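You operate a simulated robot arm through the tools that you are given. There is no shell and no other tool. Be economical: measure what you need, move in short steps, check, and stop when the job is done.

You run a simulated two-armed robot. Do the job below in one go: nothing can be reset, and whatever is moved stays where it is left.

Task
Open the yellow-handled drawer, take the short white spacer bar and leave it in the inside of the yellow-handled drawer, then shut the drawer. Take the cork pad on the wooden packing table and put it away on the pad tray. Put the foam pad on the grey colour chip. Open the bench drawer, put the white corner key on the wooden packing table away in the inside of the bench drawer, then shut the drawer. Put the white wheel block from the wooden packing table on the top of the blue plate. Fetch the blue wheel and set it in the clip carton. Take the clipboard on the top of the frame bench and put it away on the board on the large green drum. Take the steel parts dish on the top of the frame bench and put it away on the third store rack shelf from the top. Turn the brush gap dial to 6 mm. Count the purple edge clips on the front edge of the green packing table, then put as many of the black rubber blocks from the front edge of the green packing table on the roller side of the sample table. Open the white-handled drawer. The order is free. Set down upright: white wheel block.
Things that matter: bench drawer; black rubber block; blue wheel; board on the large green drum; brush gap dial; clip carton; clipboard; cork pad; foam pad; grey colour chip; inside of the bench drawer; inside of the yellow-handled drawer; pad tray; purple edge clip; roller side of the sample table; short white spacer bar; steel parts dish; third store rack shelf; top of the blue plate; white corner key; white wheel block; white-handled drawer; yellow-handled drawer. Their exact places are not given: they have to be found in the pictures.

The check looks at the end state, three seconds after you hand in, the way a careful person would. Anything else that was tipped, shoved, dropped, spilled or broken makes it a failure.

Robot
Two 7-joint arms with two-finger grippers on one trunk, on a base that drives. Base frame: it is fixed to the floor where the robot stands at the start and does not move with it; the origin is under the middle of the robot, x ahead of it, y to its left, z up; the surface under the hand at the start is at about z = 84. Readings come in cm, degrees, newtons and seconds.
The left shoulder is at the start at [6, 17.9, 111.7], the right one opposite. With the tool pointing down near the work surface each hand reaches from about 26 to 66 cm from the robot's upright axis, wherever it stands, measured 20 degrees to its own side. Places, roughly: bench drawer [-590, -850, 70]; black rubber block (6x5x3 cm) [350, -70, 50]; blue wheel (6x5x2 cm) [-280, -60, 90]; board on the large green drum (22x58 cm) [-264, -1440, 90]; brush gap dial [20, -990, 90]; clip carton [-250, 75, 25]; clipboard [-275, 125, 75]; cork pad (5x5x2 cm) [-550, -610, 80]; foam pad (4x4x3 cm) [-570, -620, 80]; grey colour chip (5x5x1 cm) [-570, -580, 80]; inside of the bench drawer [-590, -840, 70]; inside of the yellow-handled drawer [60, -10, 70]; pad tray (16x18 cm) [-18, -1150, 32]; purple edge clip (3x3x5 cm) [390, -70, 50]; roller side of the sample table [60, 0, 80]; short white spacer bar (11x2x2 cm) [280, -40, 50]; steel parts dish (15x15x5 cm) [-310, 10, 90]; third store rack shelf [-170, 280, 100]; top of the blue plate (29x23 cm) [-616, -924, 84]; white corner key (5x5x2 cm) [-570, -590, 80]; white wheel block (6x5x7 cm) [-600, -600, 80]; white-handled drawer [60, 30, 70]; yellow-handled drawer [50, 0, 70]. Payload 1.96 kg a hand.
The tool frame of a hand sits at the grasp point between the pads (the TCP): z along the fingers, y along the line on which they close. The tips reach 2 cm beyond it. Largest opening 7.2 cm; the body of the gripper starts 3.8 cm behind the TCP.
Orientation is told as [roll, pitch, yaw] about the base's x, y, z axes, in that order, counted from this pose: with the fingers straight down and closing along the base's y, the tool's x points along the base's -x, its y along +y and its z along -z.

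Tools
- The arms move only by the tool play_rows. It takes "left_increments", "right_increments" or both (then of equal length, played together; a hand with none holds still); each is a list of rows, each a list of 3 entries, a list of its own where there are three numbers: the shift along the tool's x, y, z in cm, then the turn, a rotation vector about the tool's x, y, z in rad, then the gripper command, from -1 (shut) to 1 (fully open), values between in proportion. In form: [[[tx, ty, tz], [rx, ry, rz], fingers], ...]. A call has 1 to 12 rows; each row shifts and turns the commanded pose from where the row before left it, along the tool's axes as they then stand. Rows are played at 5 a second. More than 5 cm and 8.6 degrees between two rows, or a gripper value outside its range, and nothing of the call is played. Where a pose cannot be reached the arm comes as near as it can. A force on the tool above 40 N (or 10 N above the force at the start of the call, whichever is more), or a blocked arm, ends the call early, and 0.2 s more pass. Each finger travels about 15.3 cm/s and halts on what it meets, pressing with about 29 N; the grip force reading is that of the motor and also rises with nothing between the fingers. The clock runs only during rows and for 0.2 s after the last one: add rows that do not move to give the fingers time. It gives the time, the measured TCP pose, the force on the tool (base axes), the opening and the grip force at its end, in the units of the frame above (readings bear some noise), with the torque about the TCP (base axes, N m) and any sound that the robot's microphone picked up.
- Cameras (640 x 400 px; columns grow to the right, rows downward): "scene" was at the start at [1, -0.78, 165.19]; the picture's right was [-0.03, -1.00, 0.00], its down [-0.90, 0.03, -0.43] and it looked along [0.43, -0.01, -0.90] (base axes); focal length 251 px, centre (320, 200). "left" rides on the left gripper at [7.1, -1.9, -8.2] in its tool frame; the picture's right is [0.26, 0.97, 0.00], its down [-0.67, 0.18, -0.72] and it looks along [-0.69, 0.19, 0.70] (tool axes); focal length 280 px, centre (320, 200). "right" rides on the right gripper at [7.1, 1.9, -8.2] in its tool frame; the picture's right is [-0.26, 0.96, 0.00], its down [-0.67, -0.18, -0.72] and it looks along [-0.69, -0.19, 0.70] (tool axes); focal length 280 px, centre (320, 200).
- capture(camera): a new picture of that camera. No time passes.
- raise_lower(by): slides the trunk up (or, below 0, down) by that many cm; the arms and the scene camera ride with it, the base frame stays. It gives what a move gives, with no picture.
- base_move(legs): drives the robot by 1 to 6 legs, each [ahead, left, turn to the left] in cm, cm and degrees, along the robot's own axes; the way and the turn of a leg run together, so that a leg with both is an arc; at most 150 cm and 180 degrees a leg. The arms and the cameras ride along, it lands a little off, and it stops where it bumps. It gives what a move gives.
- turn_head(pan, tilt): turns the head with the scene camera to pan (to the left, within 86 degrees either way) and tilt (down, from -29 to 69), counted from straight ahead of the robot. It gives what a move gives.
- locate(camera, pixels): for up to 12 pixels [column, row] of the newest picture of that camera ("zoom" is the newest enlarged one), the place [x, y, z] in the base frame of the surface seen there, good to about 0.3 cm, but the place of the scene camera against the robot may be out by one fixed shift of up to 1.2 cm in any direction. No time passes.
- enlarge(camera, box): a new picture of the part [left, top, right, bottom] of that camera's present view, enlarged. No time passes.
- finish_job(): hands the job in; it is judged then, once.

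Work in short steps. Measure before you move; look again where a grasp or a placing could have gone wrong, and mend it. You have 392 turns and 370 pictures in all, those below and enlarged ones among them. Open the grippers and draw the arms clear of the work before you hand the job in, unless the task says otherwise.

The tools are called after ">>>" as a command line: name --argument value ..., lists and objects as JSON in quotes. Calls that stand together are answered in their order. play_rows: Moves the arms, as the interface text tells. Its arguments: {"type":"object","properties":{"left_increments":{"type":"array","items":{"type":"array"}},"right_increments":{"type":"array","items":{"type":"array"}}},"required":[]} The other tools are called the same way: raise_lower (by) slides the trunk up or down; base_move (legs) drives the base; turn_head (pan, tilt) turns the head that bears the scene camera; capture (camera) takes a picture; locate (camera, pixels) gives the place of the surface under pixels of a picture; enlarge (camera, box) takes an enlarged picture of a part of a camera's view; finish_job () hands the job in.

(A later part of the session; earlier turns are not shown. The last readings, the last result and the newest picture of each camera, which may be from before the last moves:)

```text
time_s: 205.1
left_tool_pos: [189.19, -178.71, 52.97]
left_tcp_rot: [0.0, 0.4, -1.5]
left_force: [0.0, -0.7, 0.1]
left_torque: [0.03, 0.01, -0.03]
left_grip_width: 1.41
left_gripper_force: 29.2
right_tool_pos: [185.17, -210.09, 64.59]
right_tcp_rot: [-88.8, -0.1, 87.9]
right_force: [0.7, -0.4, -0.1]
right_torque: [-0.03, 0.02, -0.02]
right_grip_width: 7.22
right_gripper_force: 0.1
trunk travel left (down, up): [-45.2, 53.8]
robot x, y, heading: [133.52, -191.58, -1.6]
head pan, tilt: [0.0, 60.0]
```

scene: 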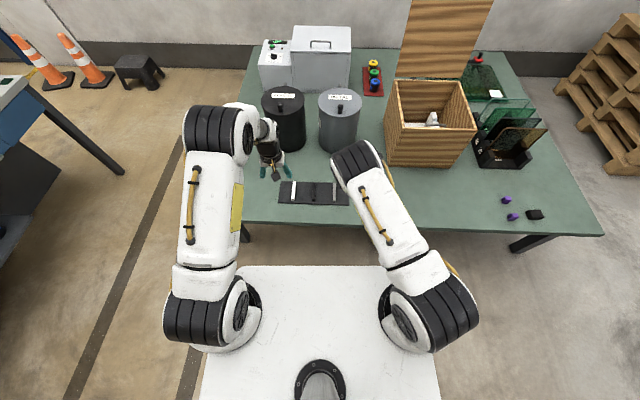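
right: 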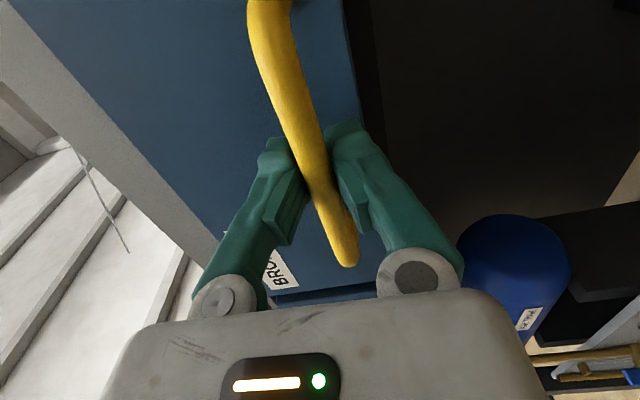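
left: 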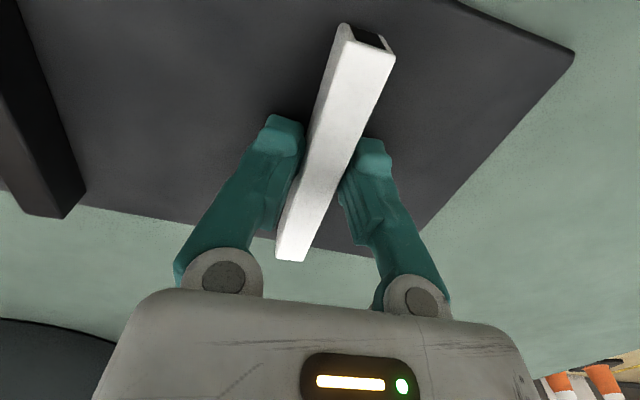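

The raise was refused but the drive ran; I check the tray and bar on the green table.

>>> turn_head --pan 50 --tilt 30

>>> capture --camera "scene"

>>> enlarge --camera "scene" --box '[220, 100, 420, 225]'

>>> capture --camera "left"

```text
time_s: 206.2
left_tool_pos: [189.15, -178.66, 52.99]
left_tcp_rot: [0.0, 0.6, -1.5]
left_force: [0.0, -0.1, 0.5]
left_torque: [-0.01, -0.01, -0.01]
left_grip_width: 1.42
left_gripper_force: 29.2
right_tool_pos: [185.15, -210.2, 64.51]
right_tcp_rot: [-88.9, 0.0, 87.8]
right_force: [0.0, -0.5, -0.9]
right_torque: [-0.01, -0.01, -0.04]
right_grip_width: 7.17
right_gripper_force: 0.0
trunk travel left (down, up): [-45.2, 53.8]
robot x, y, heading: [133.86, -191.67, -1.5]
head pan, tilt: [50.0, 30.0]
```

```text
311 pictures are left
```

scene: 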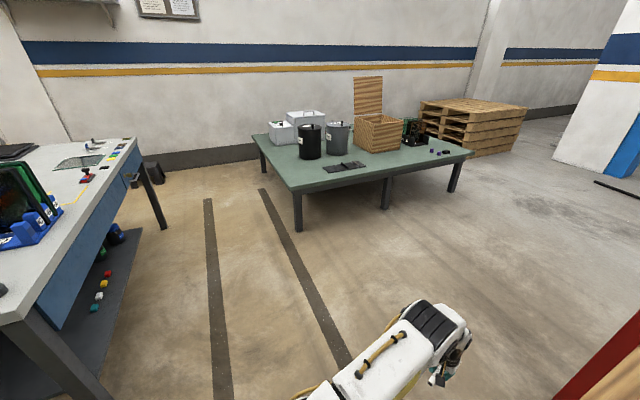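

```text
3.20 times, centred on (320, 162) of scene
```

zoom: 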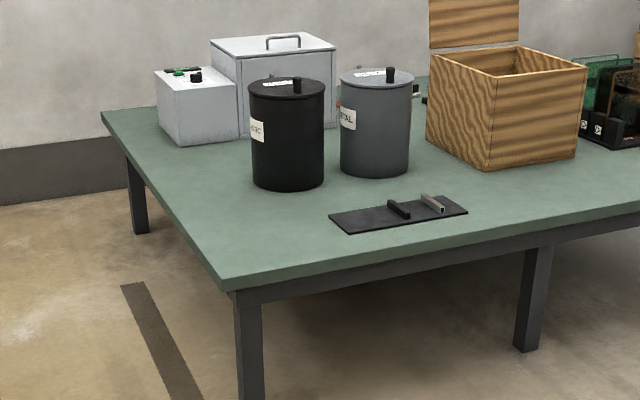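

```text
309 pictures are left
```

left: 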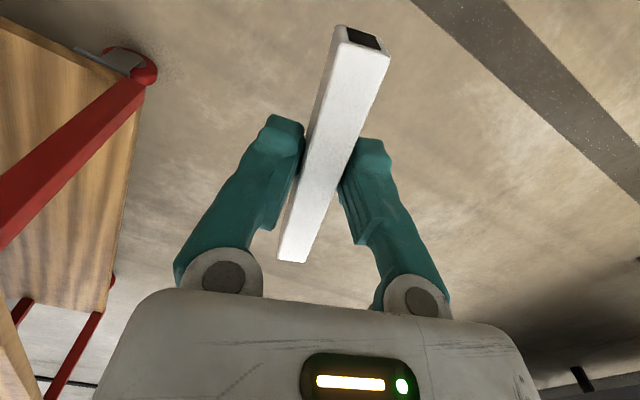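

All in order. Back away from the cart, raise, and drive to the sample table front.

>>> base_move --legs '[[-20, 0, 0]]'

>>> raise_lower --by 40

>>> base_move --legs '[[0, 0, 1.5], [-150, 0, 0], [-36, 0, 0], [0, 150, 0], [0, 50, 0], [0, 0, -18]]'

>>> turn_head --pan 0 --tilt 55

>>> capture --camera "scene"

```text
time_s: 207.8
left_tool_pos: [168.87, -178.2, 52.96]
left_tcp_rot: [-0.1, 0.6, -1.5]
left_force: [-0.2, 0.0, -0.4]
left_torque: [-0.01, 0.0, 0.02]
left_grip_width: 1.4
left_gripper_force: 29.0
right_tool_pos: [164.66, -209.62, 64.6]
right_tcp_rot: [-88.9, 0.0, 87.7]
right_force: [0.8, -0.5, 0.1]
right_torque: [0.0, 0.02, -0.01]
right_grip_width: 7.19
right_gripper_force: 0.0
trunk travel left (down, up): [-45.2, 53.8]
robot x, y, heading: [113.29, -190.93, -1.7]
head pan, tilt: [50.0, 30.0]
```

```text
time_s: 211.7
left_tool_pos: [168.77, -178.31, 92.91]
left_tcp_rot: [0.0, 0.6, -1.6]
left_force: [0.2, 0.1, -1.2]
left_torque: [-0.01, 0.02, -0.03]
left_grip_width: 1.43
left_gripper_force: 28.9
right_tool_pos: [164.67, -209.67, 104.52]
right_tcp_rot: [-88.8, 0.0, 87.8]
right_force: [-0.2, 0.6, 0.3]
right_torque: [-0.01, 0.04, -0.03]
right_grip_width: 7.21
right_gripper_force: 0.1
trunk travel left (down, up): [-85.2, 13.8]
robot x, y, heading: [113.33, -191.22, -1.9]
head pan, tilt: [50.0, 30.0]
```

```text
time_s: 232.0
left_tool_pos: [-3.25, 8.74, 93.01]
left_tcp_rot: [0.0, 0.5, -22.1]
left_force: [-1.0, -0.4, -0.3]
left_torque: [0.0, 0.01, 0.01]
left_grip_width: 1.4
left_gripper_force: 29.3
right_tool_pos: [-18.02, -19.35, 104.47]
right_tcp_rot: [-89.0, -0.1, 67.3]
right_force: [0.4, -0.5, -1.0]
right_torque: [-0.01, -0.01, 0.0]
right_grip_width: 7.22
right_gripper_force: 0.1
trunk travel left (down, up): [-85.2, 13.8]
robot x, y, heading: [-59.45, 16.09, -22.5]
head pan, tilt: [50.0, 30.0]
```

```text
time_s: 233.2
left_tool_pos: [-3.27, 8.72, 92.88]
left_tcp_rot: [0.0, 0.6, -22.1]
left_force: [-0.2, -0.2, 0.0]
left_torque: [-0.02, 0.0, -0.01]
left_grip_width: 1.4
left_gripper_force: 29.1
right_tool_pos: [-18.02, -19.48, 104.56]
right_tcp_rot: [-88.9, 0.1, 67.3]
right_force: [0.6, 0.2, 0.7]
right_torque: [0.01, 0.0, 0.0]
right_grip_width: 7.18
right_gripper_force: 0.0
trunk travel left (down, up): [-85.2, 13.8]
robot x, y, heading: [-59.56, 15.89, -22.1]
head pan, tilt: [0.0, 55.0]
```

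```text
308 pictures are left
```

scene: 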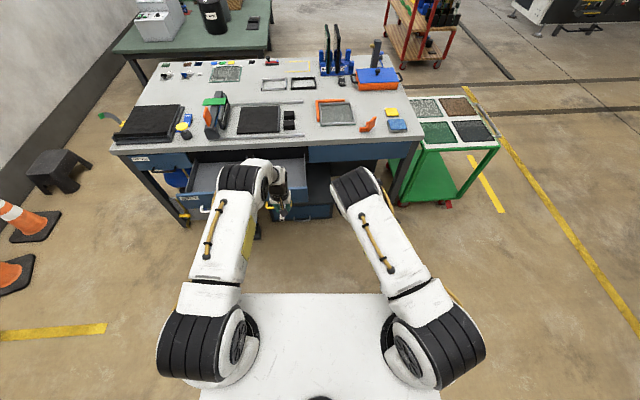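

Align to heading -18° and bring the left hand above the yellow drawer (target ≈ [24,4.6]).

>>> base_move --legs '[[0, 0, 4], [0, -1, 0], [24, 0, 0]]'

>>> capture --camera "left"

>>> capture --camera "scene"

```text
time_s: 235.8
left_tool_pos: [20.44, 3.99, 92.94]
left_tcp_rot: [-0.1, 0.5, -18.0]
left_force: [0.5, 1.3, 0.3]
left_torque: [0.01, 0.01, 0.02]
left_grip_width: 1.39
left_gripper_force: 29.1
right_tool_pos: [7.65, -25.09, 104.61]
right_tcp_rot: [-88.8, 0.0, 71.3]
right_force: [0.7, 0.4, 0.4]
right_torque: [0.01, 0.0, 0.0]
right_grip_width: 7.21
right_gripper_force: 0.0
trunk travel left (down, up): [-85.2, 13.8]
robot x, y, heading: [-36.36, 7.38, -18.3]
head pan, tilt: [0.0, 55.0]
```

```text
307 pictures are left
```

left: 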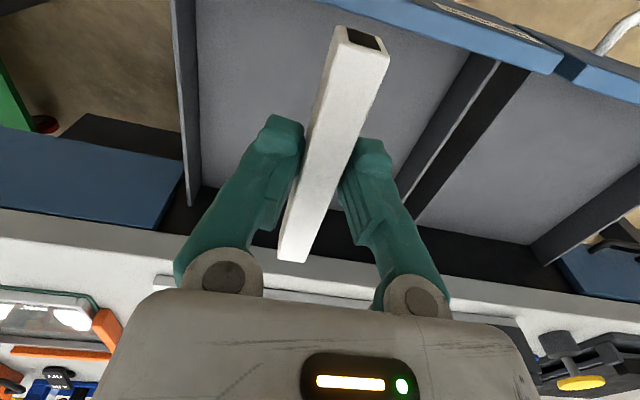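

```text
306 pictures are left
```

scene: 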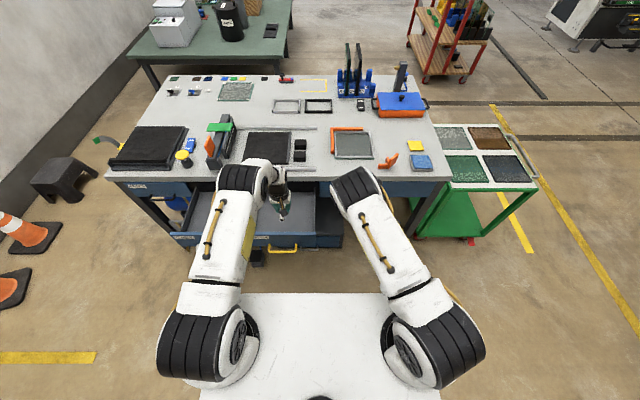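

>>> locate --camera "left" --pixels '[[260, 60], [230, 150], [400, 60], [183, 100], [195, 180], [480, 70], [420, 190], [390, 15], [290, 20], [400, 150], [450, 30]]'

```text
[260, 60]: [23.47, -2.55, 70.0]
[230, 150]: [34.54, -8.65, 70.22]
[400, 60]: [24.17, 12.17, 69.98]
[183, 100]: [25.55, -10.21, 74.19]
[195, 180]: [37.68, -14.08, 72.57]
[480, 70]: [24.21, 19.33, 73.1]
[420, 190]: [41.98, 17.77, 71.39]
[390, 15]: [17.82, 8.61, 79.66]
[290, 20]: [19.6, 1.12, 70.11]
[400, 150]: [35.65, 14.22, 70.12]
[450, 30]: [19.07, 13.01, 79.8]
```

Drawer floor z≈70; interior centre ≈ [27,3.8]. Advance, lower the trunk 16, then the arm.

>>> base_move --legs '[[4, 0, 0]]'

>>> play_rows --left_increments '[[[-2.3, 1.9, 0], [0, 0, 0], -1], [[0, 0, 0], [0, 0, 0], -1]]'

>>> raise_lower --by -16

>>> capture --camera "left"

```text
time_s: 236.7
left_tool_pos: [23.92, 2.78, 93.31]
left_tcp_rot: [0.0, 0.4, -18.0]
left_force: [0.4, 0.0, -0.4]
left_torque: [-0.03, -0.07, -0.02]
left_grip_width: 1.42
left_gripper_force: 29.1
right_tool_pos: [11.08, -26.16, 104.83]
right_tcp_rot: [-89.1, 0.0, 71.3]
right_force: [-0.7, 0.3, -0.3]
right_torque: [0.01, 0.0, -0.01]
right_grip_width: 7.21
right_gripper_force: 0.1
trunk travel left (down, up): [-85.2, 13.8]
robot x, y, heading: [-32.34, 5.92, -18.1]
head pan, tilt: [0.0, 55.0]
```

```text
time_s: 237.3
left_tool_pos: [26.72, 3.86, 93.19]
left_tcp_rot: [-0.1, 0.6, -18.0]
left_force: [0.2, -0.5, 0.0]
left_torque: [-0.03, 0.0, 0.0]
left_grip_width: 1.4
left_gripper_force: 29.6
right_tool_pos: [11.36, -26.26, 104.51]
right_tcp_rot: [-88.9, -0.1, 71.3]
right_force: [0.3, -0.4, -0.5]
right_torque: [0.0, -0.01, 0.02]
right_grip_width: 7.2
right_gripper_force: 0.0
trunk travel left (down, up): [-85.2, 13.8]
robot x, y, heading: [-32.45, 5.84, -17.9]
head pan, tilt: [0.0, 55.0]
```

```text
time_s: 239.1
left_tool_pos: [26.74, 3.88, 77.06]
left_tcp_rot: [0.1, 0.5, -17.9]
left_force: [-0.6, -0.4, 0.2]
left_torque: [-0.01, 0.0, -0.02]
left_grip_width: 1.41
left_gripper_force: 29.3
right_tool_pos: [11.46, -26.09, 88.62]
right_tcp_rot: [-88.8, 0.0, 71.3]
right_force: [-0.1, 0.3, -0.4]
right_torque: [0.01, -0.02, 0.02]
right_grip_width: 7.23
right_gripper_force: 0.0
trunk travel left (down, up): [-69.2, 29.8]
robot x, y, heading: [-32.66, 5.82, -18.3]
head pan, tilt: [0.0, 55.0]
```

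```text
305 pictures are left
```

left: 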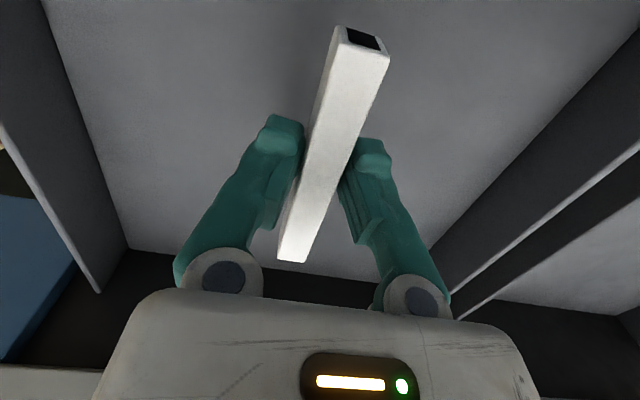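

Inside the drawer; lower 4.8 cm, release and lift out.

>>> play_rows --left_increments '[[[0, 0, 2.4], [0, 0, 0], -1], [[0, 0, 2.2], [0, 0, 0], -1], [[0, 0, 0], [0, 0, 0], -1], [[0, 0, 0], [0, 0, 0], -0.3], [[0, 0, 0], [0, 0, 0], -0.3], [[0, 0, -4], [0, 0, 0], -0.3], [[0, 0, -4.5], [0, 0, 0], -0.3], [[0, 0, -4.5], [0, 0, 0], -0.3], [[0, 0, -4.5], [0, 0, 0], -0.3]]'

>>> capture --camera "left"

```text
time_s: 241.1
left_tool_pos: [26.81, 3.82, 90.06]
left_tcp_rot: [0.0, 0.6, -18.1]
left_force: [0.3, 0.0, -0.2]
left_torque: [-0.02, 0.0, 0.0]
left_grip_width: 2.53
left_gripper_force: 0.1
right_tool_pos: [11.39, -26.11, 88.58]
right_tcp_rot: [-89.0, 0.0, 71.3]
right_force: [-0.2, -0.2, -0.5]
right_torque: [0.02, 0.03, 0.02]
right_grip_width: 7.2
right_gripper_force: 0.0
trunk travel left (down, up): [-69.2, 29.8]
robot x, y, heading: [-32.56, 5.62, -18.1]
head pan, tilt: [0.0, 55.0]
```

```text
304 pictures are left
```

left: 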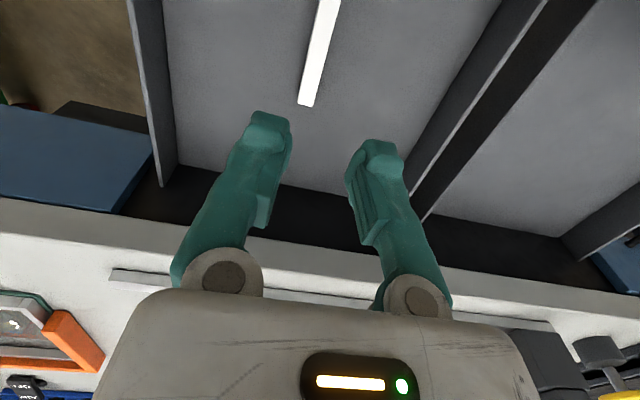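

The bar lies on the drawer floor. Retract the left hand, back off, shift left so the right (horizontal) hand faces the yellow drawer front.

>>> play_rows --left_increments '[[[0, 0, -4.5], [0, 0, 0], 0], [[3, 0, -4], [0, 0, 0], 0], [[4, 0, -3], [0, 0, 0], 0], [[4, 0, -2], [0, 0, 0], 0], [[4, 0, 0], [0, 0, 0], 0]]' --right_increments '[[[0, 0, 0], [0, 0, 0], -1], [[0, 0, 0], [0, 0, 0], -1], [[0, 0, 0], [0, 0, 0], -1], [[0, 0, 0], [0, 0, 0], -1], [[0, 0, 0], [0, 0, 0], -1]]'

>>> base_move --legs '[[-16, 0, 0], [0, 32.5, 0]]'

>>> raise_lower --by -12

>>> capture --camera "right"

>>> capture --camera "scene"

```text
time_s: 242.3
left_tool_pos: [13.49, 8.22, 102.53]
left_tcp_rot: [0.1, 0.6, -18.0]
left_force: [0.6, 0.0, 0.2]
left_torque: [-0.03, -0.03, 0.01]
left_grip_width: 3.58
left_gripper_force: 0.1
left hand out of reach, approached as far as the arm can: row 2
right_tool_pos: [11.31, -26.18, 88.58]
right_tcp_rot: [-88.9, 0.0, 71.4]
right_force: [-0.4, 0.3, -0.5]
right_torque: [0.03, -0.03, -0.03]
right_grip_width: 0.0
right_gripper_force: 29.5
trunk travel left (down, up): [-69.2, 29.8]
robot x, y, heading: [-32.25, 6.16, -18.2]
head pan, tilt: [0.0, 55.0]
```

```text
time_s: 245.5
left_tool_pos: [8.61, 43.17, 102.38]
left_tcp_rot: [-0.1, 0.6, -18.6]
left_force: [0.6, -0.2, -0.1]
left_torque: [-0.03, -0.02, 0.0]
left_grip_width: 3.59
left_gripper_force: 0.1
right_tool_pos: [6.1, 8.8, 88.51]
right_tcp_rot: [-88.9, -0.1, 70.7]
right_force: [0.2, 0.2, -0.8]
right_torque: [-0.04, 0.03, 0.03]
right_grip_width: 0.0
right_gripper_force: 28.7
trunk travel left (down, up): [-69.2, 29.8]
robot x, y, heading: [-37.87, 41.45, -18.7]
head pan, tilt: [0.0, 55.0]
```

```text
time_s: 247.0
left_tool_pos: [8.63, 43.17, 90.49]
left_tcp_rot: [-0.1, 0.6, -18.6]
left_force: [-0.9, -0.2, -0.2]
left_torque: [0.01, -0.02, 0.01]
left_grip_width: 3.6
left_gripper_force: 0.2
right_tool_pos: [6.01, 8.59, 76.51]
right_tcp_rot: [-88.9, 0.0, 70.6]
right_force: [0.2, -1.0, -0.4]
right_torque: [0.01, 0.01, 0.0]
right_grip_width: 0.0
right_gripper_force: 29.2
trunk travel left (down, up): [-57.2, 41.8]
robot x, y, heading: [-37.82, 41.41, -18.5]
head pan, tilt: [0.0, 55.0]
```

```text
303 pictures are left
```

right: 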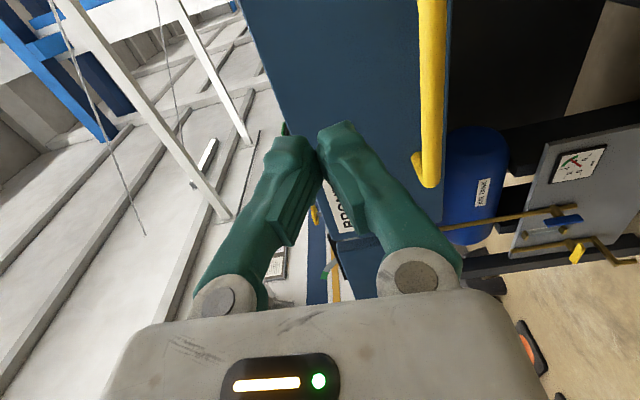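

```text
302 pictures are left
```

scene: 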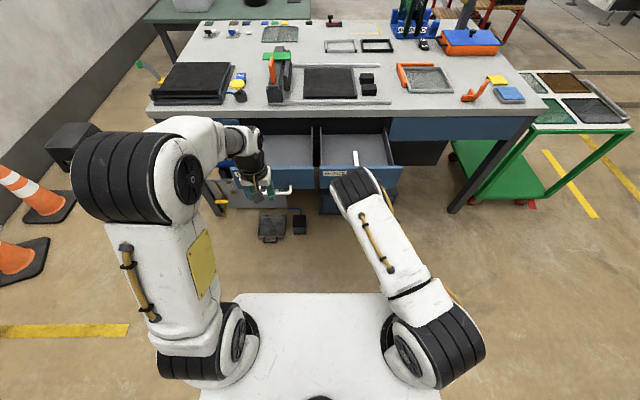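

Drive forward 20 cm pushing the drawer with the closed fingers.

>>> base_move --legs '[[20, 0, 0]]'

>>> capture --camera "scene"

```text
time_s: 248.6
left_tool_pos: [28.01, 36.88, 90.35]
left_tcp_rot: [0.1, 0.7, -18.5]
left_force: [0.2, 0.8, 0.3]
left_torque: [-0.01, 0.04, 0.01]
left_grip_width: 3.61
left_gripper_force: 0.2
right_tool_pos: [25.64, 2.33, 76.49]
right_tcp_rot: [-88.8, 0.0, 71.0]
right_force: [0.4, 0.1, -0.8]
right_torque: [0.0, -0.01, 0.01]
right_grip_width: 0.01
right_gripper_force: 29.4
trunk travel left (down, up): [-57.2, 41.8]
robot x, y, heading: [-17.75, 34.56, -18.5]
head pan, tilt: [0.0, 55.0]
```

```text
301 pictures are left
```

scene: 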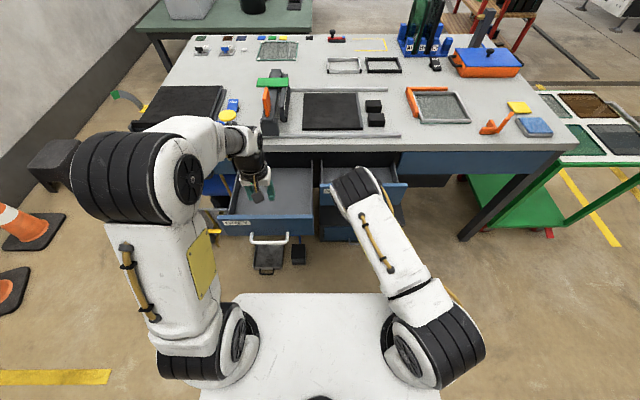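

Push the remaining ~14 cm with the arm.

>>> play_rows --right_increments '[[[0, 0, 3], [0, 0, 0], -1], [[0, 0, 3], [0, 0, 0], -1], [[0, 0, 3], [0, 0, 0], -1], [[0, 0, 3], [0, 0, 0], -1], [[0, 0, 1.5], [0, 0, 0], -1], [[0, 0, 1], [0, 0, 0], -1], [[0, 0, 1], [0, 0, 0], -1]]'

>>> capture --camera "scene"

```text
time_s: 250.2
left_tool_pos: [27.96, 36.75, 90.38]
left_tcp_rot: [0.0, 0.6, -18.5]
left_force: [-0.1, -0.3, 0.6]
left_torque: [-0.01, 0.01, 0.0]
left_grip_width: 3.61
left_gripper_force: 0.0
right_tool_pos: [40.03, -2.87, 76.3]
right_tcp_rot: [-88.9, -0.1, 71.0]
right_force: [-0.4, 0.4, 0.1]
right_torque: [0.01, 0.0, 0.02]
right_grip_width: 0.02
right_gripper_force: 29.4
trunk travel left (down, up): [-57.2, 41.8]
robot x, y, heading: [-18.08, 35.08, -18.6]
head pan, tilt: [0.0, 55.0]
```

```text
300 pictures are left
```

scene: 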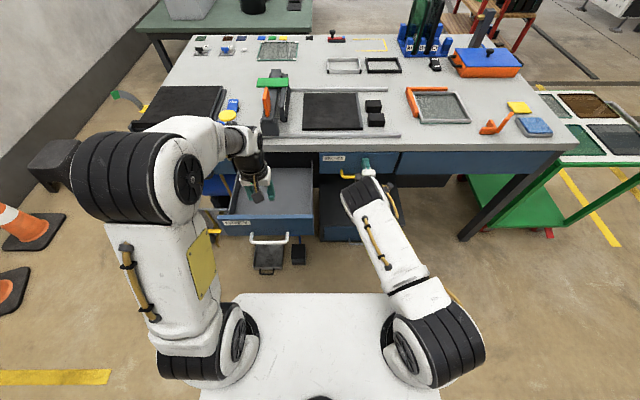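

Almost closed; push until force rises.

>>> play_rows --right_increments '[[[0, 0, 0.7], [0, 0, 0], -1], [[0, 0, 0.7], [0, 0, 0], -1], [[0, 0, 0.7], [0, 0, 0], -1], [[0, 0, 0.7], [0, 0, 0], -1]]'

>>> enlarge --camera "scene" --box '[260, 120, 420, 220]'

```text
time_s: 250.8
left_tool_pos: [27.64, 37.01, 90.52]
left_tcp_rot: [-0.1, 0.3, -18.4]
left_force: [-0.4, -0.7, 0.1]
left_torque: [-0.01, -0.03, 0.05]
left_grip_width: 3.6
left_gripper_force: 0.0
right_tool_pos: [40.56, -2.91, 76.23]
right_tcp_rot: [-88.8, 0.0, 71.0]
right_force: [-22.6, 9.4, 10.8]
right_torque: [-0.09, -0.36, 0.08]
right_grip_width: 0.02
right_gripper_force: 29.6
trunk travel left (down, up): [-57.2, 41.8]
robot x, y, heading: [-18.48, 34.86, -18.4]
head pan, tilt: [0.0, 55.0]
stopped in row 2 (right hand): the force on the tool passed its limit at 49 N (the readings are from after the stop); the commanded pose is now the measured one
```

```text
4.00 times, centred on (340, 170) of scene
```

zoom: 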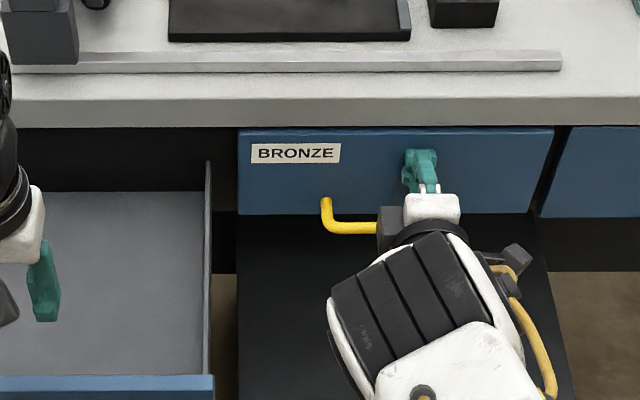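

Closed with 49 N at the stop. Retract the right hand, back away and turn it to point down again.

>>> play_rows --right_increments '[[[0, 0, -4.5], [0, 0, 0], -1], [[0, 0, -4.5], [0, 0, 0], -1], [[0, 0, -4.5], [0, 0, 0], -1]]'

>>> base_move --legs '[[-45, 0, 0]]'

>>> raise_lower --by 25

>>> play_rows --right_increments '[[[0, 0, 0], [0, 0, 0.1428], 1], [[0, 0, 0], [0, 0, 0.1428], 1], [[0, 0, 0], [0, 0, 0.1428], 1], [[0, 0, 0], [0, 0, 0.1428], 1], [[0, 0, 0], [0, 0, 0.1428], 1], [[0, 0, 0], [0, 0, 0.1428], 1], [[0, 0, 0], [0, 0, 0.1428], 1], [[0, 0, 0], [0, 0, 0.1428], 1], [[0, 0, 0], [0, 0, 0.1428], 1], [[0, 0, 0], [0, 0, 0.1428], 1], [[0, 0, 0], [0, 0, 0.1428], 1]]'

>>> play_rows --right_increments '[[[0, 0, 0], [0, 0.1428, 0], 1], [[0, 0, 0], [0, 0.1428, 0], 1], [[0, 0, 0], [0, 0.1428, 0], 1], [[0, 0, 0], [0, 0.1428, 0], 1], [[0, 0, 0], [0, 0.1428, 0], 1], [[0, 0, 0], [0, 0.1428, 0], 1], [[0, 0, 0], [0, 0.1428, 0], 1], [[0, 0, 0], [0, 0.1428, 0], 1], [[0, 0, 0], [0, 0.1428, 0], 1], [[0, 0, 0], [0, 0.1428, 0], 1], [[0, 0, 0], [0, 0.1428, 0], 1]]'

>>> capture --camera "scene"

```text
time_s: 251.6
left_tool_pos: [27.96, 36.93, 90.37]
left_tcp_rot: [-0.2, 0.5, -18.4]
left_force: [0.4, 0.6, 0.5]
left_torque: [0.02, -0.02, 0.0]
left_grip_width: 3.58
left_gripper_force: 0.1
right_tool_pos: [28.13, 1.39, 76.08]
right_tcp_rot: [-88.4, 0.0, 71.0]
right_force: [0.2, -0.2, 0.6]
right_torque: [0.02, 0.01, 0.04]
right_grip_width: 0.0
right_gripper_force: 29.8
trunk travel left (down, up): [-57.2, 41.8]
robot x, y, heading: [-18.38, 34.69, -18.6]
head pan, tilt: [0.0, 55.0]
```

```text
time_s: 254.3
left_tool_pos: [-14.46, 51.02, 90.38]
left_tcp_rot: [0.0, 0.5, -18.1]
left_force: [-0.6, -0.1, 0.1]
left_torque: [0.02, -0.02, -0.01]
left_grip_width: 3.62
left_gripper_force: 0.1
right_tool_pos: [-14.08, 15.59, 76.07]
right_tcp_rot: [-88.4, 0.0, 71.2]
right_force: [-0.8, -0.5, 0.3]
right_torque: [0.02, 0.04, -0.02]
right_grip_width: 0.01
right_gripper_force: 29.5
trunk travel left (down, up): [-57.2, 41.8]
robot x, y, heading: [-60.75, 48.67, -18.1]
head pan, tilt: [0.0, 55.0]
```

```text
time_s: 256.9
left_tool_pos: [-14.51, 51.06, 115.4]
left_tcp_rot: [-0.1, 0.6, -18.2]
left_force: [-0.3, -0.4, 0.3]
left_torque: [0.02, 0.01, 0.01]
left_grip_width: 3.6
left_gripper_force: 0.0
right_tool_pos: [-14.05, 15.57, 101.12]
right_tcp_rot: [-88.4, 0.0, 71.1]
right_force: [1.5, 0.1, -0.3]
right_torque: [-0.03, 0.0, 0.01]
right_grip_width: 0.03
right_gripper_force: 30.0
trunk travel left (down, up): [-82.2, 16.8]
robot x, y, heading: [-60.22, 49.25, -18.4]
head pan, tilt: [0.0, 55.0]
```

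```text
time_s: 259.3
left_tool_pos: [-14.36, 51.07, 115.41]
left_tcp_rot: [0.0, 0.6, -18.2]
left_force: [0.3, -1.9, 0.0]
left_torque: [0.0, -0.01, 0.0]
left_grip_width: 3.61
left_gripper_force: 0.0
right_tool_pos: [-14.05, 15.47, 100.98]
right_tcp_rot: [6.5, -88.4, -25.4]
right_force: [0.6, 0.1, 0.5]
right_torque: [0.0, 0.02, 0.0]
right_grip_width: 7.19
right_gripper_force: 0.1
trunk travel left (down, up): [-82.2, 16.8]
robot x, y, heading: [-60.66, 48.99, -18.4]
head pan, tilt: [0.0, 55.0]
```

```text
time_s: 261.7
left_tool_pos: [-14.28, 51.1, 115.36]
left_tcp_rot: [0.0, 0.6, -18.2]
left_force: [0.3, -0.1, 0.4]
left_torque: [-0.01, 0.03, -0.01]
left_grip_width: 3.61
left_gripper_force: 0.1
right_tool_pos: [-13.95, 15.51, 101.0]
right_tcp_rot: [0.0, 1.6, -18.8]
right_force: [0.4, -0.3, -0.1]
right_torque: [-0.01, 0.02, -0.04]
right_grip_width: 7.18
right_gripper_force: 0.1
trunk travel left (down, up): [-82.2, 16.8]
robot x, y, heading: [-60.53, 49.02, -18.2]
head pan, tilt: [0.0, 55.0]
```

```text
298 pictures are left
```

scene: 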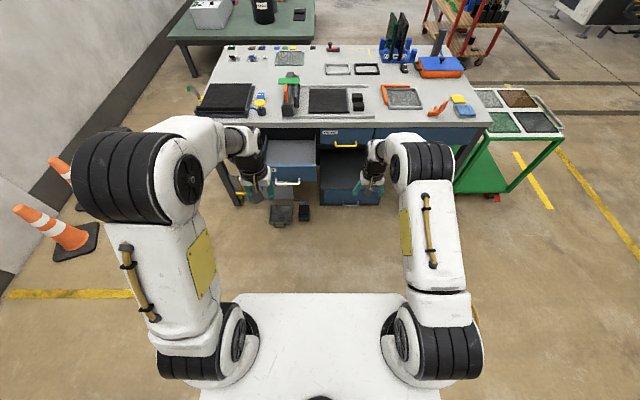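

Sample table is done. Turn around and survey the west side.

>>> base_move --legs '[[-25, 0, 0], [0, 0, -162]]'

>>> turn_head --pan 0 --tilt 25

>>> capture --camera "scene"

>>> turn_head --pan -55 --tilt 25

>>> capture --camera "scene"

>>> turn_head --pan 65 --tilt 20

>>> capture --camera "scene"

```text
time_s: 270.2
left_tool_pos: [-128.48, 41.54, 115.38]
left_tcp_rot: [0.0, 0.6, 178.8]
left_force: [-0.7, -0.2, -0.3]
left_torque: [0.0, 0.0, 0.01]
left_grip_width: 3.61
left_gripper_force: 0.0
right_tool_pos: [-139.25, 75.18, 101.11]
right_tcp_rot: [-0.1, 1.6, 178.1]
right_force: [0.0, -0.2, -0.2]
right_torque: [-0.03, 0.0, 0.01]
right_grip_width: 7.21
right_gripper_force: 0.0
trunk travel left (down, up): [-82.2, 16.8]
robot x, y, heading: [-85.3, 56.67, 178.8]
head pan, tilt: [0.0, 55.0]
```

```text
time_s: 271.2
left_tool_pos: [-128.55, 41.38, 115.42]
left_tcp_rot: [0.0, 0.7, 178.8]
left_force: [0.0, 0.9, 0.0]
left_torque: [0.01, 0.01, 0.0]
left_grip_width: 3.6
left_gripper_force: 0.1
right_tool_pos: [-139.26, 75.22, 100.91]
right_tcp_rot: [-0.1, 1.6, 178.2]
right_force: [-0.1, 1.2, 0.2]
right_torque: [-0.01, 0.01, 0.02]
right_grip_width: 7.21
right_gripper_force: 0.1
trunk travel left (down, up): [-82.2, 16.8]
robot x, y, heading: [-84.95, 57.25, 178.5]
head pan, tilt: [0.0, 25.0]
```

```text
297 pictures are left
```

scene: 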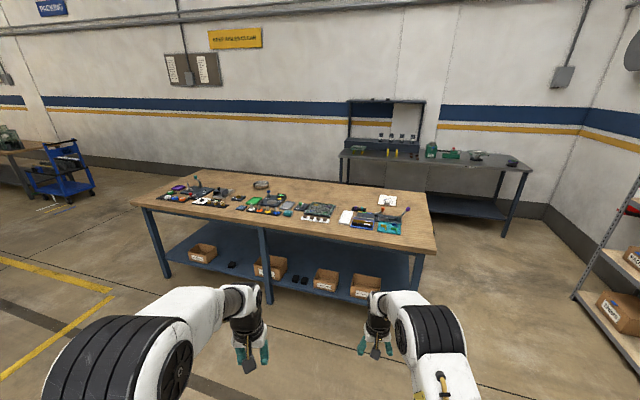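

```text
time_s: 272.4
left_tool_pos: [-128.42, 41.36, 115.37]
left_tcp_rot: [0.0, 0.6, 178.8]
left_force: [0.0, -0.8, -0.3]
left_torque: [0.0, 0.0, 0.04]
left_grip_width: 3.57
left_gripper_force: 0.0
right_tool_pos: [-139.24, 75.38, 101.05]
right_tcp_rot: [-0.2, 1.5, 178.1]
right_force: [0.2, 0.8, -0.4]
right_torque: [0.01, 0.04, -0.01]
right_grip_width: 7.2
right_gripper_force: 0.2
trunk travel left (down, up): [-82.2, 16.8]
robot x, y, heading: [-84.53, 56.69, 178.5]
head pan, tilt: [-55.0, 25.0]
```

```text
296 pictures are left
```

scene: 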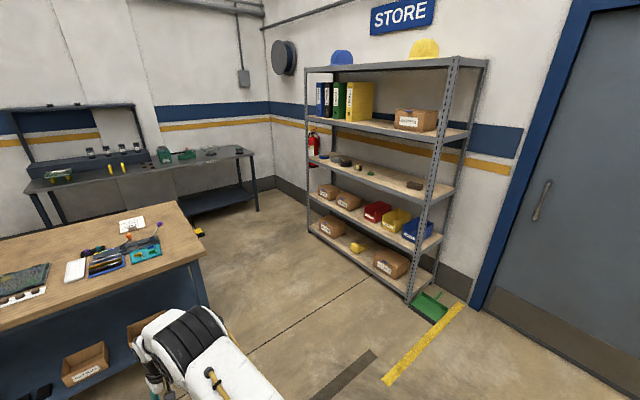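

```text
time_s: 274.4
left_tool_pos: [-128.51, 41.36, 115.33]
left_tcp_rot: [0.0, 0.5, 178.7]
left_force: [0.4, -0.6, 0.0]
left_torque: [0.0, 0.01, 0.0]
left_grip_width: 3.6
left_gripper_force: 0.0
right_tool_pos: [-139.17, 75.21, 100.99]
right_tcp_rot: [0.0, 1.4, 178.0]
right_force: [0.0, 0.0, 0.2]
right_torque: [0.01, 0.0, 0.02]
right_grip_width: 7.21
right_gripper_force: 0.0
trunk travel left (down, up): [-82.2, 16.8]
robot x, y, heading: [-84.84, 57.33, 178.6]
head pan, tilt: [65.0, 20.0]
```

```text
295 pictures are left
```

scene: 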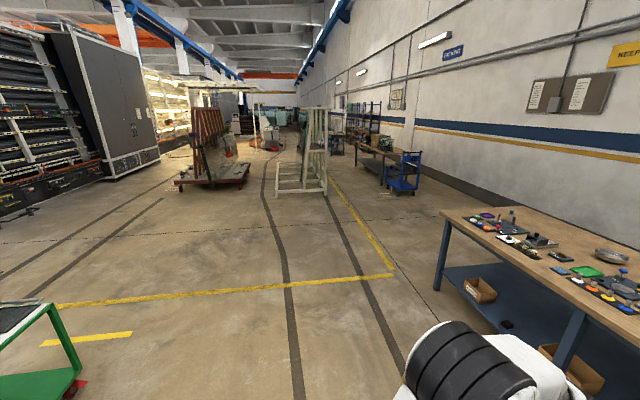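

Enlarge the frame bench from the forward view.

>>> turn_head --pan 0 --tilt 25

>>> enlarge --camera "scene" --box '[130, 170, 290, 270]'

>>> enlarge --camera "scene" --box '[280, 170, 440, 270]'

>>> enlarge --camera "scene" --box '[180, 230, 420, 380]'

>>> locate --camera "scene" --pixels '[[202, 252], [270, 266], [325, 279], [362, 286], [262, 185], [395, 225], [378, 200], [437, 245], [135, 205], [200, 195], [370, 222]]'

```text
time_s: 275.8
left_tool_pos: [-128.39, 41.4, 115.5]
left_tcp_rot: [0.0, 0.5, 178.8]
left_force: [-0.1, -0.2, -0.1]
left_torque: [0.02, 0.0, 0.0]
left_grip_width: 3.6
left_gripper_force: 0.0
right_tool_pos: [-139.29, 75.27, 101.05]
right_tcp_rot: [-0.1, 1.6, 178.1]
right_force: [-0.1, -0.7, 0.5]
right_torque: [0.02, -0.02, -0.02]
right_grip_width: 7.2
right_gripper_force: 0.2
trunk travel left (down, up): [-82.2, 16.8]
robot x, y, heading: [-85.24, 57.14, 178.5]
head pan, tilt: [0.0, 25.0]
```

```text
4.00 times, centred on (210, 220) of scene
```

zoom: 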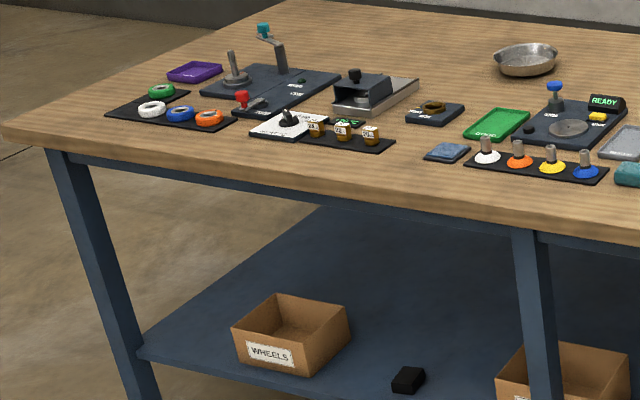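

```text
4.00 times, centred on (360, 220) of scene
```

zoom: 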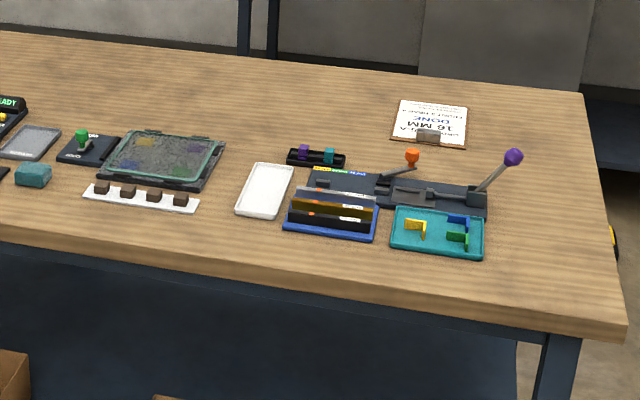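

```text
2.67 times, centred on (300, 305) of scene
```

zoom: 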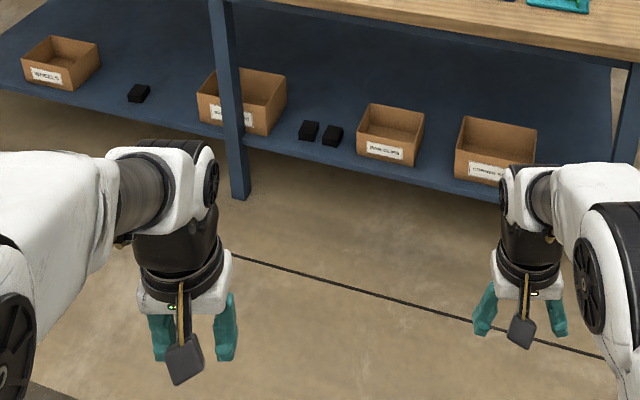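

```text
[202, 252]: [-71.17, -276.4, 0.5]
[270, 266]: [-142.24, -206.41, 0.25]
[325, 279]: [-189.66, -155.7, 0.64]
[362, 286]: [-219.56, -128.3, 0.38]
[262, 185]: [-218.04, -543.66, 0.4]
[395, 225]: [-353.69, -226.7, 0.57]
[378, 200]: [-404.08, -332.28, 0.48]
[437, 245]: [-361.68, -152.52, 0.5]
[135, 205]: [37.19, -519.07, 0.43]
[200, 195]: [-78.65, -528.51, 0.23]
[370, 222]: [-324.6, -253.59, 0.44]
```

Read the carton labels and get coordinates from a fresh picture.

>>> enlarge --camera "scene" --box '[240, 250, 400, 310]'

>>> capture --camera "scene"

>>> locate --camera "scene" --pixels '[[202, 252], [270, 266], [325, 279], [362, 286], [262, 185], [395, 225], [386, 200], [437, 245], [135, 205], [277, 209], [430, 190], [160, 188]]'

```text
4.00 times, centred on (320, 280) of scene
```

zoom: 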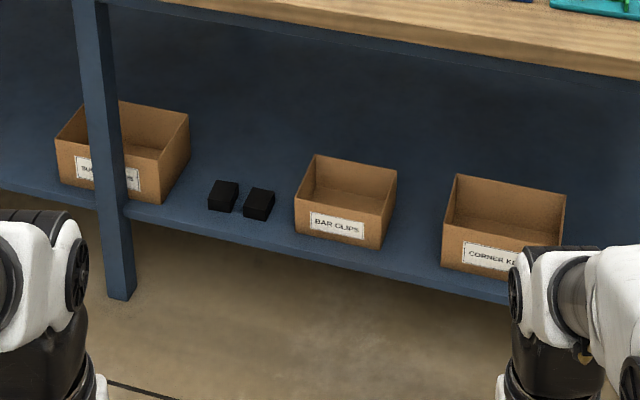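

```text
290 pictures are left
```

scene: 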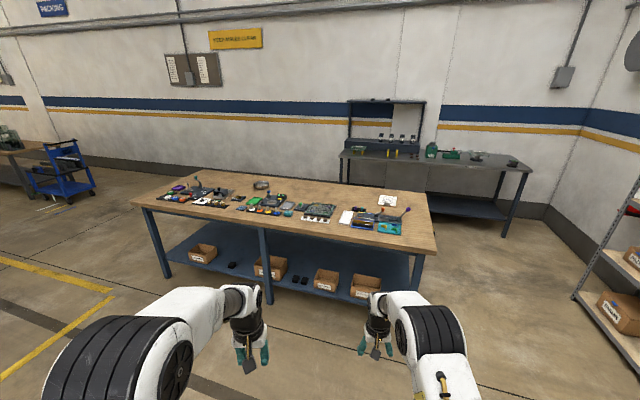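

```text
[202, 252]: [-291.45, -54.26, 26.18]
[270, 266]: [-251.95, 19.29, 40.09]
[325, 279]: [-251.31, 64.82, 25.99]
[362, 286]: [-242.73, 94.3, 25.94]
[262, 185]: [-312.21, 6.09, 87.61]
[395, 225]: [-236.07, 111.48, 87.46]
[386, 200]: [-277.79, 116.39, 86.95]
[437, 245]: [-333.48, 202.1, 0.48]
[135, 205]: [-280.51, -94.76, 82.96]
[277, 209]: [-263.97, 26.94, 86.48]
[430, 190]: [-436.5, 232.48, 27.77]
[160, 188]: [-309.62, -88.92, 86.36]
```

"BAR CLIPS" carton at about [-251,65,26] is the clip carton. I drive to the blue wheel end of the bench (facing heading ≈168°).

>>> base_move --legs '[[0, 0, -10.5], [0, 148, 0], [90, 0, 0]]'

>>> turn_head --pan 0 --tilt 50

>>> capture --camera "scene"

>>> enlarge --camera "scene" --box '[220, 90, 420, 215]'

```text
time_s: 288.2
left_tool_pos: [-248.45, -75.43, 115.41]
left_tcp_rot: [0.0, 0.7, 165.9]
left_force: [0.3, -0.8, 0.1]
left_torque: [-0.01, 0.0, -0.01]
left_grip_width: 3.61
left_gripper_force: 0.0
right_tool_pos: [-251.08, -39.94, 101.09]
right_tcp_rot: [0.0, 1.5, 165.2]
right_force: [0.1, 0.5, 0.2]
right_torque: [0.0, 0.01, 0.01]
right_grip_width: 7.19
right_gripper_force: 0.0
trunk travel left (down, up): [-82.2, 16.8]
robot x, y, heading: [-202.33, -70.18, 166.0]
head pan, tilt: [0.0, 25.0]
```

```text
time_s: 289.1
left_tool_pos: [-248.41, -75.29, 115.43]
left_tcp_rot: [0.0, 0.6, 165.8]
left_force: [0.4, -0.2, -0.6]
left_torque: [-0.01, 0.01, 0.03]
left_grip_width: 3.58
left_gripper_force: 0.2
right_tool_pos: [-251.12, -39.86, 100.93]
right_tcp_rot: [0.0, 1.5, 165.3]
right_force: [-0.2, -0.5, -0.2]
right_torque: [0.02, 0.0, -0.01]
right_grip_width: 7.21
right_gripper_force: 0.0
trunk travel left (down, up): [-82.2, 16.8]
robot x, y, heading: [-202.43, -69.69, 166.2]
head pan, tilt: [0.0, 50.0]
```

```text
289 pictures are left
```

scene: 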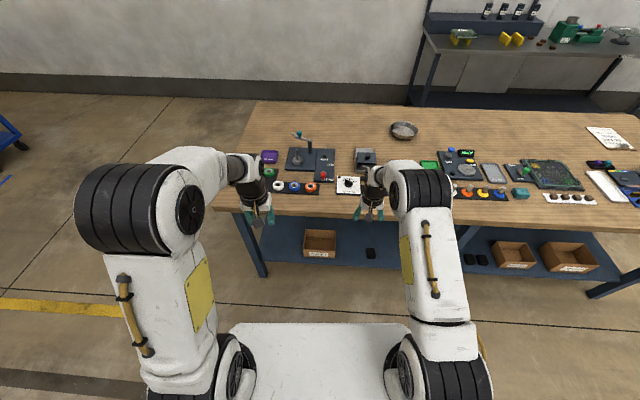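

```text
3.20 times, centred on (320, 152) of scene
```

zoom: 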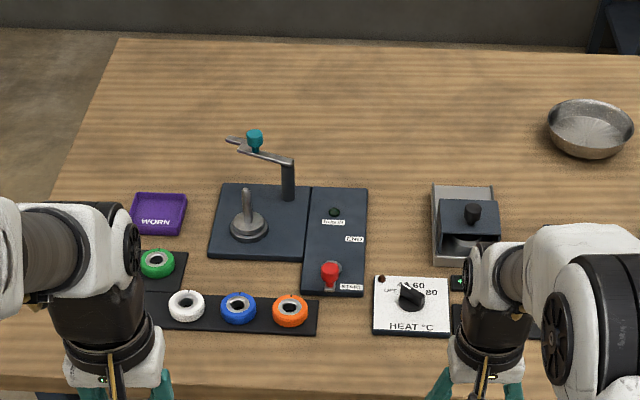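

>>> locate --camera "zoom" --pixels '[[238, 309], [223, 307], [255, 305], [239, 320], [205, 308], [290, 310], [160, 330], [318, 330], [238, 350], [238, 386]]'

>>> capture --camera "right"

>>> capture --camera "left"

```text
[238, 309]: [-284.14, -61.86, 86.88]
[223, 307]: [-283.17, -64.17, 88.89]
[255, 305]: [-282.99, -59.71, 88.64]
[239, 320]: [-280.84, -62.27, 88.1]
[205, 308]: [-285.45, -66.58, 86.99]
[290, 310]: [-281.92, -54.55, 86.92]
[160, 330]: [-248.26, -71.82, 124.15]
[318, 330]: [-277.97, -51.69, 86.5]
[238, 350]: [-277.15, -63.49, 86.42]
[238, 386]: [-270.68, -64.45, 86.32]
```

```text
287 pictures are left
```

right: 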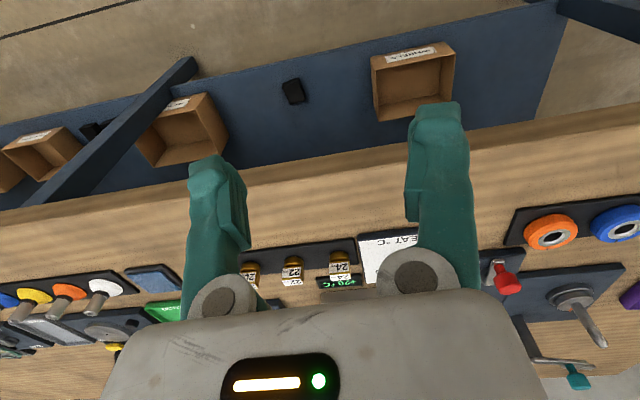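

```text
286 pictures are left
```

left: 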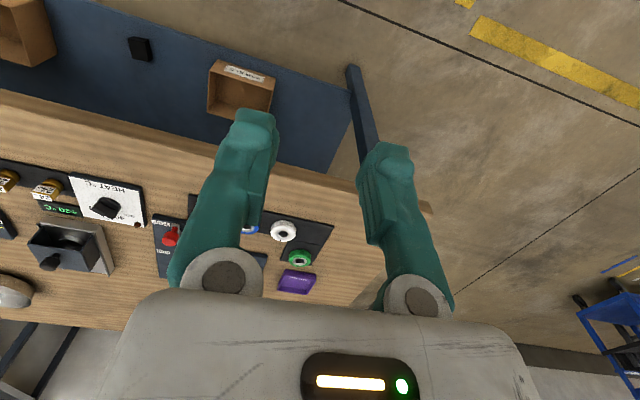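

Blue wheel at about [-282.5,-62,88]. Drive so the right hand comes over it.

>>> base_move --legs '[[0, 24, 0], [21, 0, 0]]'

>>> capture --camera "right"

```text
time_s: 292.1
left_tool_pos: [-274.12, -93.74, 115.53]
left_tcp_rot: [0.0, 0.6, 166.3]
left_force: [-0.3, 0.0, -0.3]
left_torque: [0.02, 0.01, 0.0]
left_grip_width: 3.59
left_gripper_force: 0.1
right_tool_pos: [-277.48, -58.29, 101.09]
right_tcp_rot: [0.1, 1.5, 165.7]
right_force: [0.4, -0.9, -0.5]
right_torque: [-0.01, 0.01, 0.01]
right_grip_width: 7.18
right_gripper_force: 0.2
trunk travel left (down, up): [-82.2, 16.8]
robot x, y, heading: [-228.47, -87.99, 166.3]
head pan, tilt: [0.0, 50.0]
```

```text
285 pictures are left
```

right: 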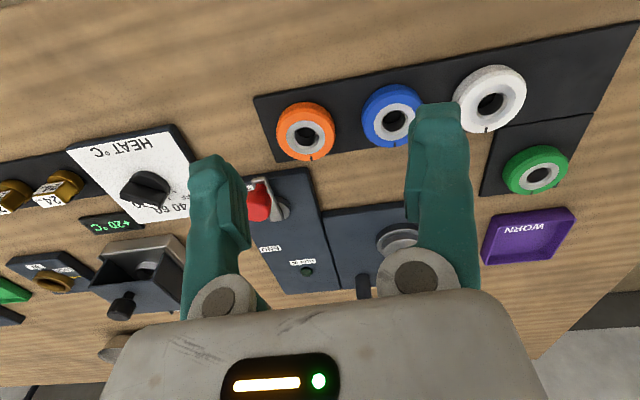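

>>> locate --camera "right" --pixels '[[366, 118], [392, 90], [415, 112], [395, 140], [305, 105], [330, 128], [283, 133], [458, 102], [488, 70], [523, 90], [395, 118], [440, 140]]'

```text
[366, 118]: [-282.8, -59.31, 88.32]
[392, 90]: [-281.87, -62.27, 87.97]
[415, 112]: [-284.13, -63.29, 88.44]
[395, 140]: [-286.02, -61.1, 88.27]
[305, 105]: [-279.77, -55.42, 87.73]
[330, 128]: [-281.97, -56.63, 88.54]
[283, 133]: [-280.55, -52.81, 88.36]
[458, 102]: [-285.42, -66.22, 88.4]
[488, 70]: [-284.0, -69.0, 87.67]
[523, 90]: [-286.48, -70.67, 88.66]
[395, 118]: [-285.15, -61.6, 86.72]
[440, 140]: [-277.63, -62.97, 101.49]
```

Blue ring centre ≈ [-283.7,-61.5], top 88.5; gaps ≈2.5 cm to the neighbours. Descend with 6.6 cm opening and grip.

>>> play_rows --right_increments '[[[-2.6, 2.3, 0], [0, 0, 0], 0.83], [[-2.6, 2.3, 0], [0, 0, 0], 0.83], [[0, 0, 4], [0, 0, 0], 0.83], [[0, 0, 3], [0, 0, 0], 0.83]]'

>>> capture --camera "right"

```text
time_s: 293.1
left_tool_pos: [-274.39, -93.71, 115.44]
left_tcp_rot: [0.0, 0.6, 166.5]
left_force: [0.6, 0.0, -0.2]
left_torque: [-0.01, -0.01, 0.03]
left_grip_width: 3.63
left_gripper_force: 0.1
right_tool_pos: [-281.39, -60.49, 93.8]
right_tcp_rot: [0.0, 1.6, 165.7]
right_force: [-0.5, -0.1, 0.4]
right_torque: [0.02, -0.01, 0.02]
right_grip_width: 6.57
right_gripper_force: 0.0
right hand out of reach, approached as far as the arm can: row 2
trunk travel left (down, up): [-82.2, 16.8]
robot x, y, heading: [-228.61, -87.91, 166.2]
head pan, tilt: [0.0, 50.0]
```

```text
284 pictures are left
```

right: 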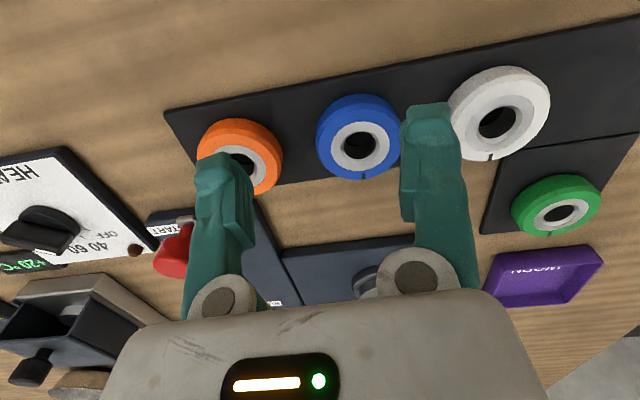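

Slightly out of reach; drive 3 cm closer and correct.

>>> base_move --legs '[[3, 0, 0]]'

>>> capture --camera "right"

>>> locate --camera "right" --pixels '[[320, 135], [355, 95], [397, 130], [363, 178], [358, 137]]'

```text
time_s: 293.9
left_tool_pos: [-276.68, -93.08, 115.59]
left_tcp_rot: [0.0, 0.3, 166.4]
left_force: [0.4, -0.8, 0.1]
left_torque: [-0.01, 0.04, -0.01]
left_grip_width: 3.59
left_gripper_force: 0.1
right_tool_pos: [-283.86, -59.84, 94.12]
right_tcp_rot: [0.1, 1.3, 165.8]
right_force: [-0.2, 0.3, 0.2]
right_torque: [0.03, 0.03, -0.02]
right_grip_width: 6.61
right_gripper_force: 0.0
trunk travel left (down, up): [-82.2, 16.8]
robot x, y, heading: [-231.58, -86.87, 166.0]
head pan, tilt: [0.0, 50.0]
```

```text
283 pictures are left
```

right: 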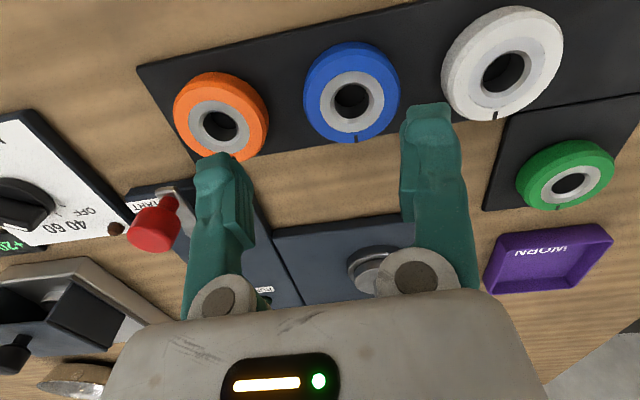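

```text
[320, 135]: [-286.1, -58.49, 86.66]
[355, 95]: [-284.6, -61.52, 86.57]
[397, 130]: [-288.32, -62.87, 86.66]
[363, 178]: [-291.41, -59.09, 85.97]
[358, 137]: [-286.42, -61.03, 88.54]
```

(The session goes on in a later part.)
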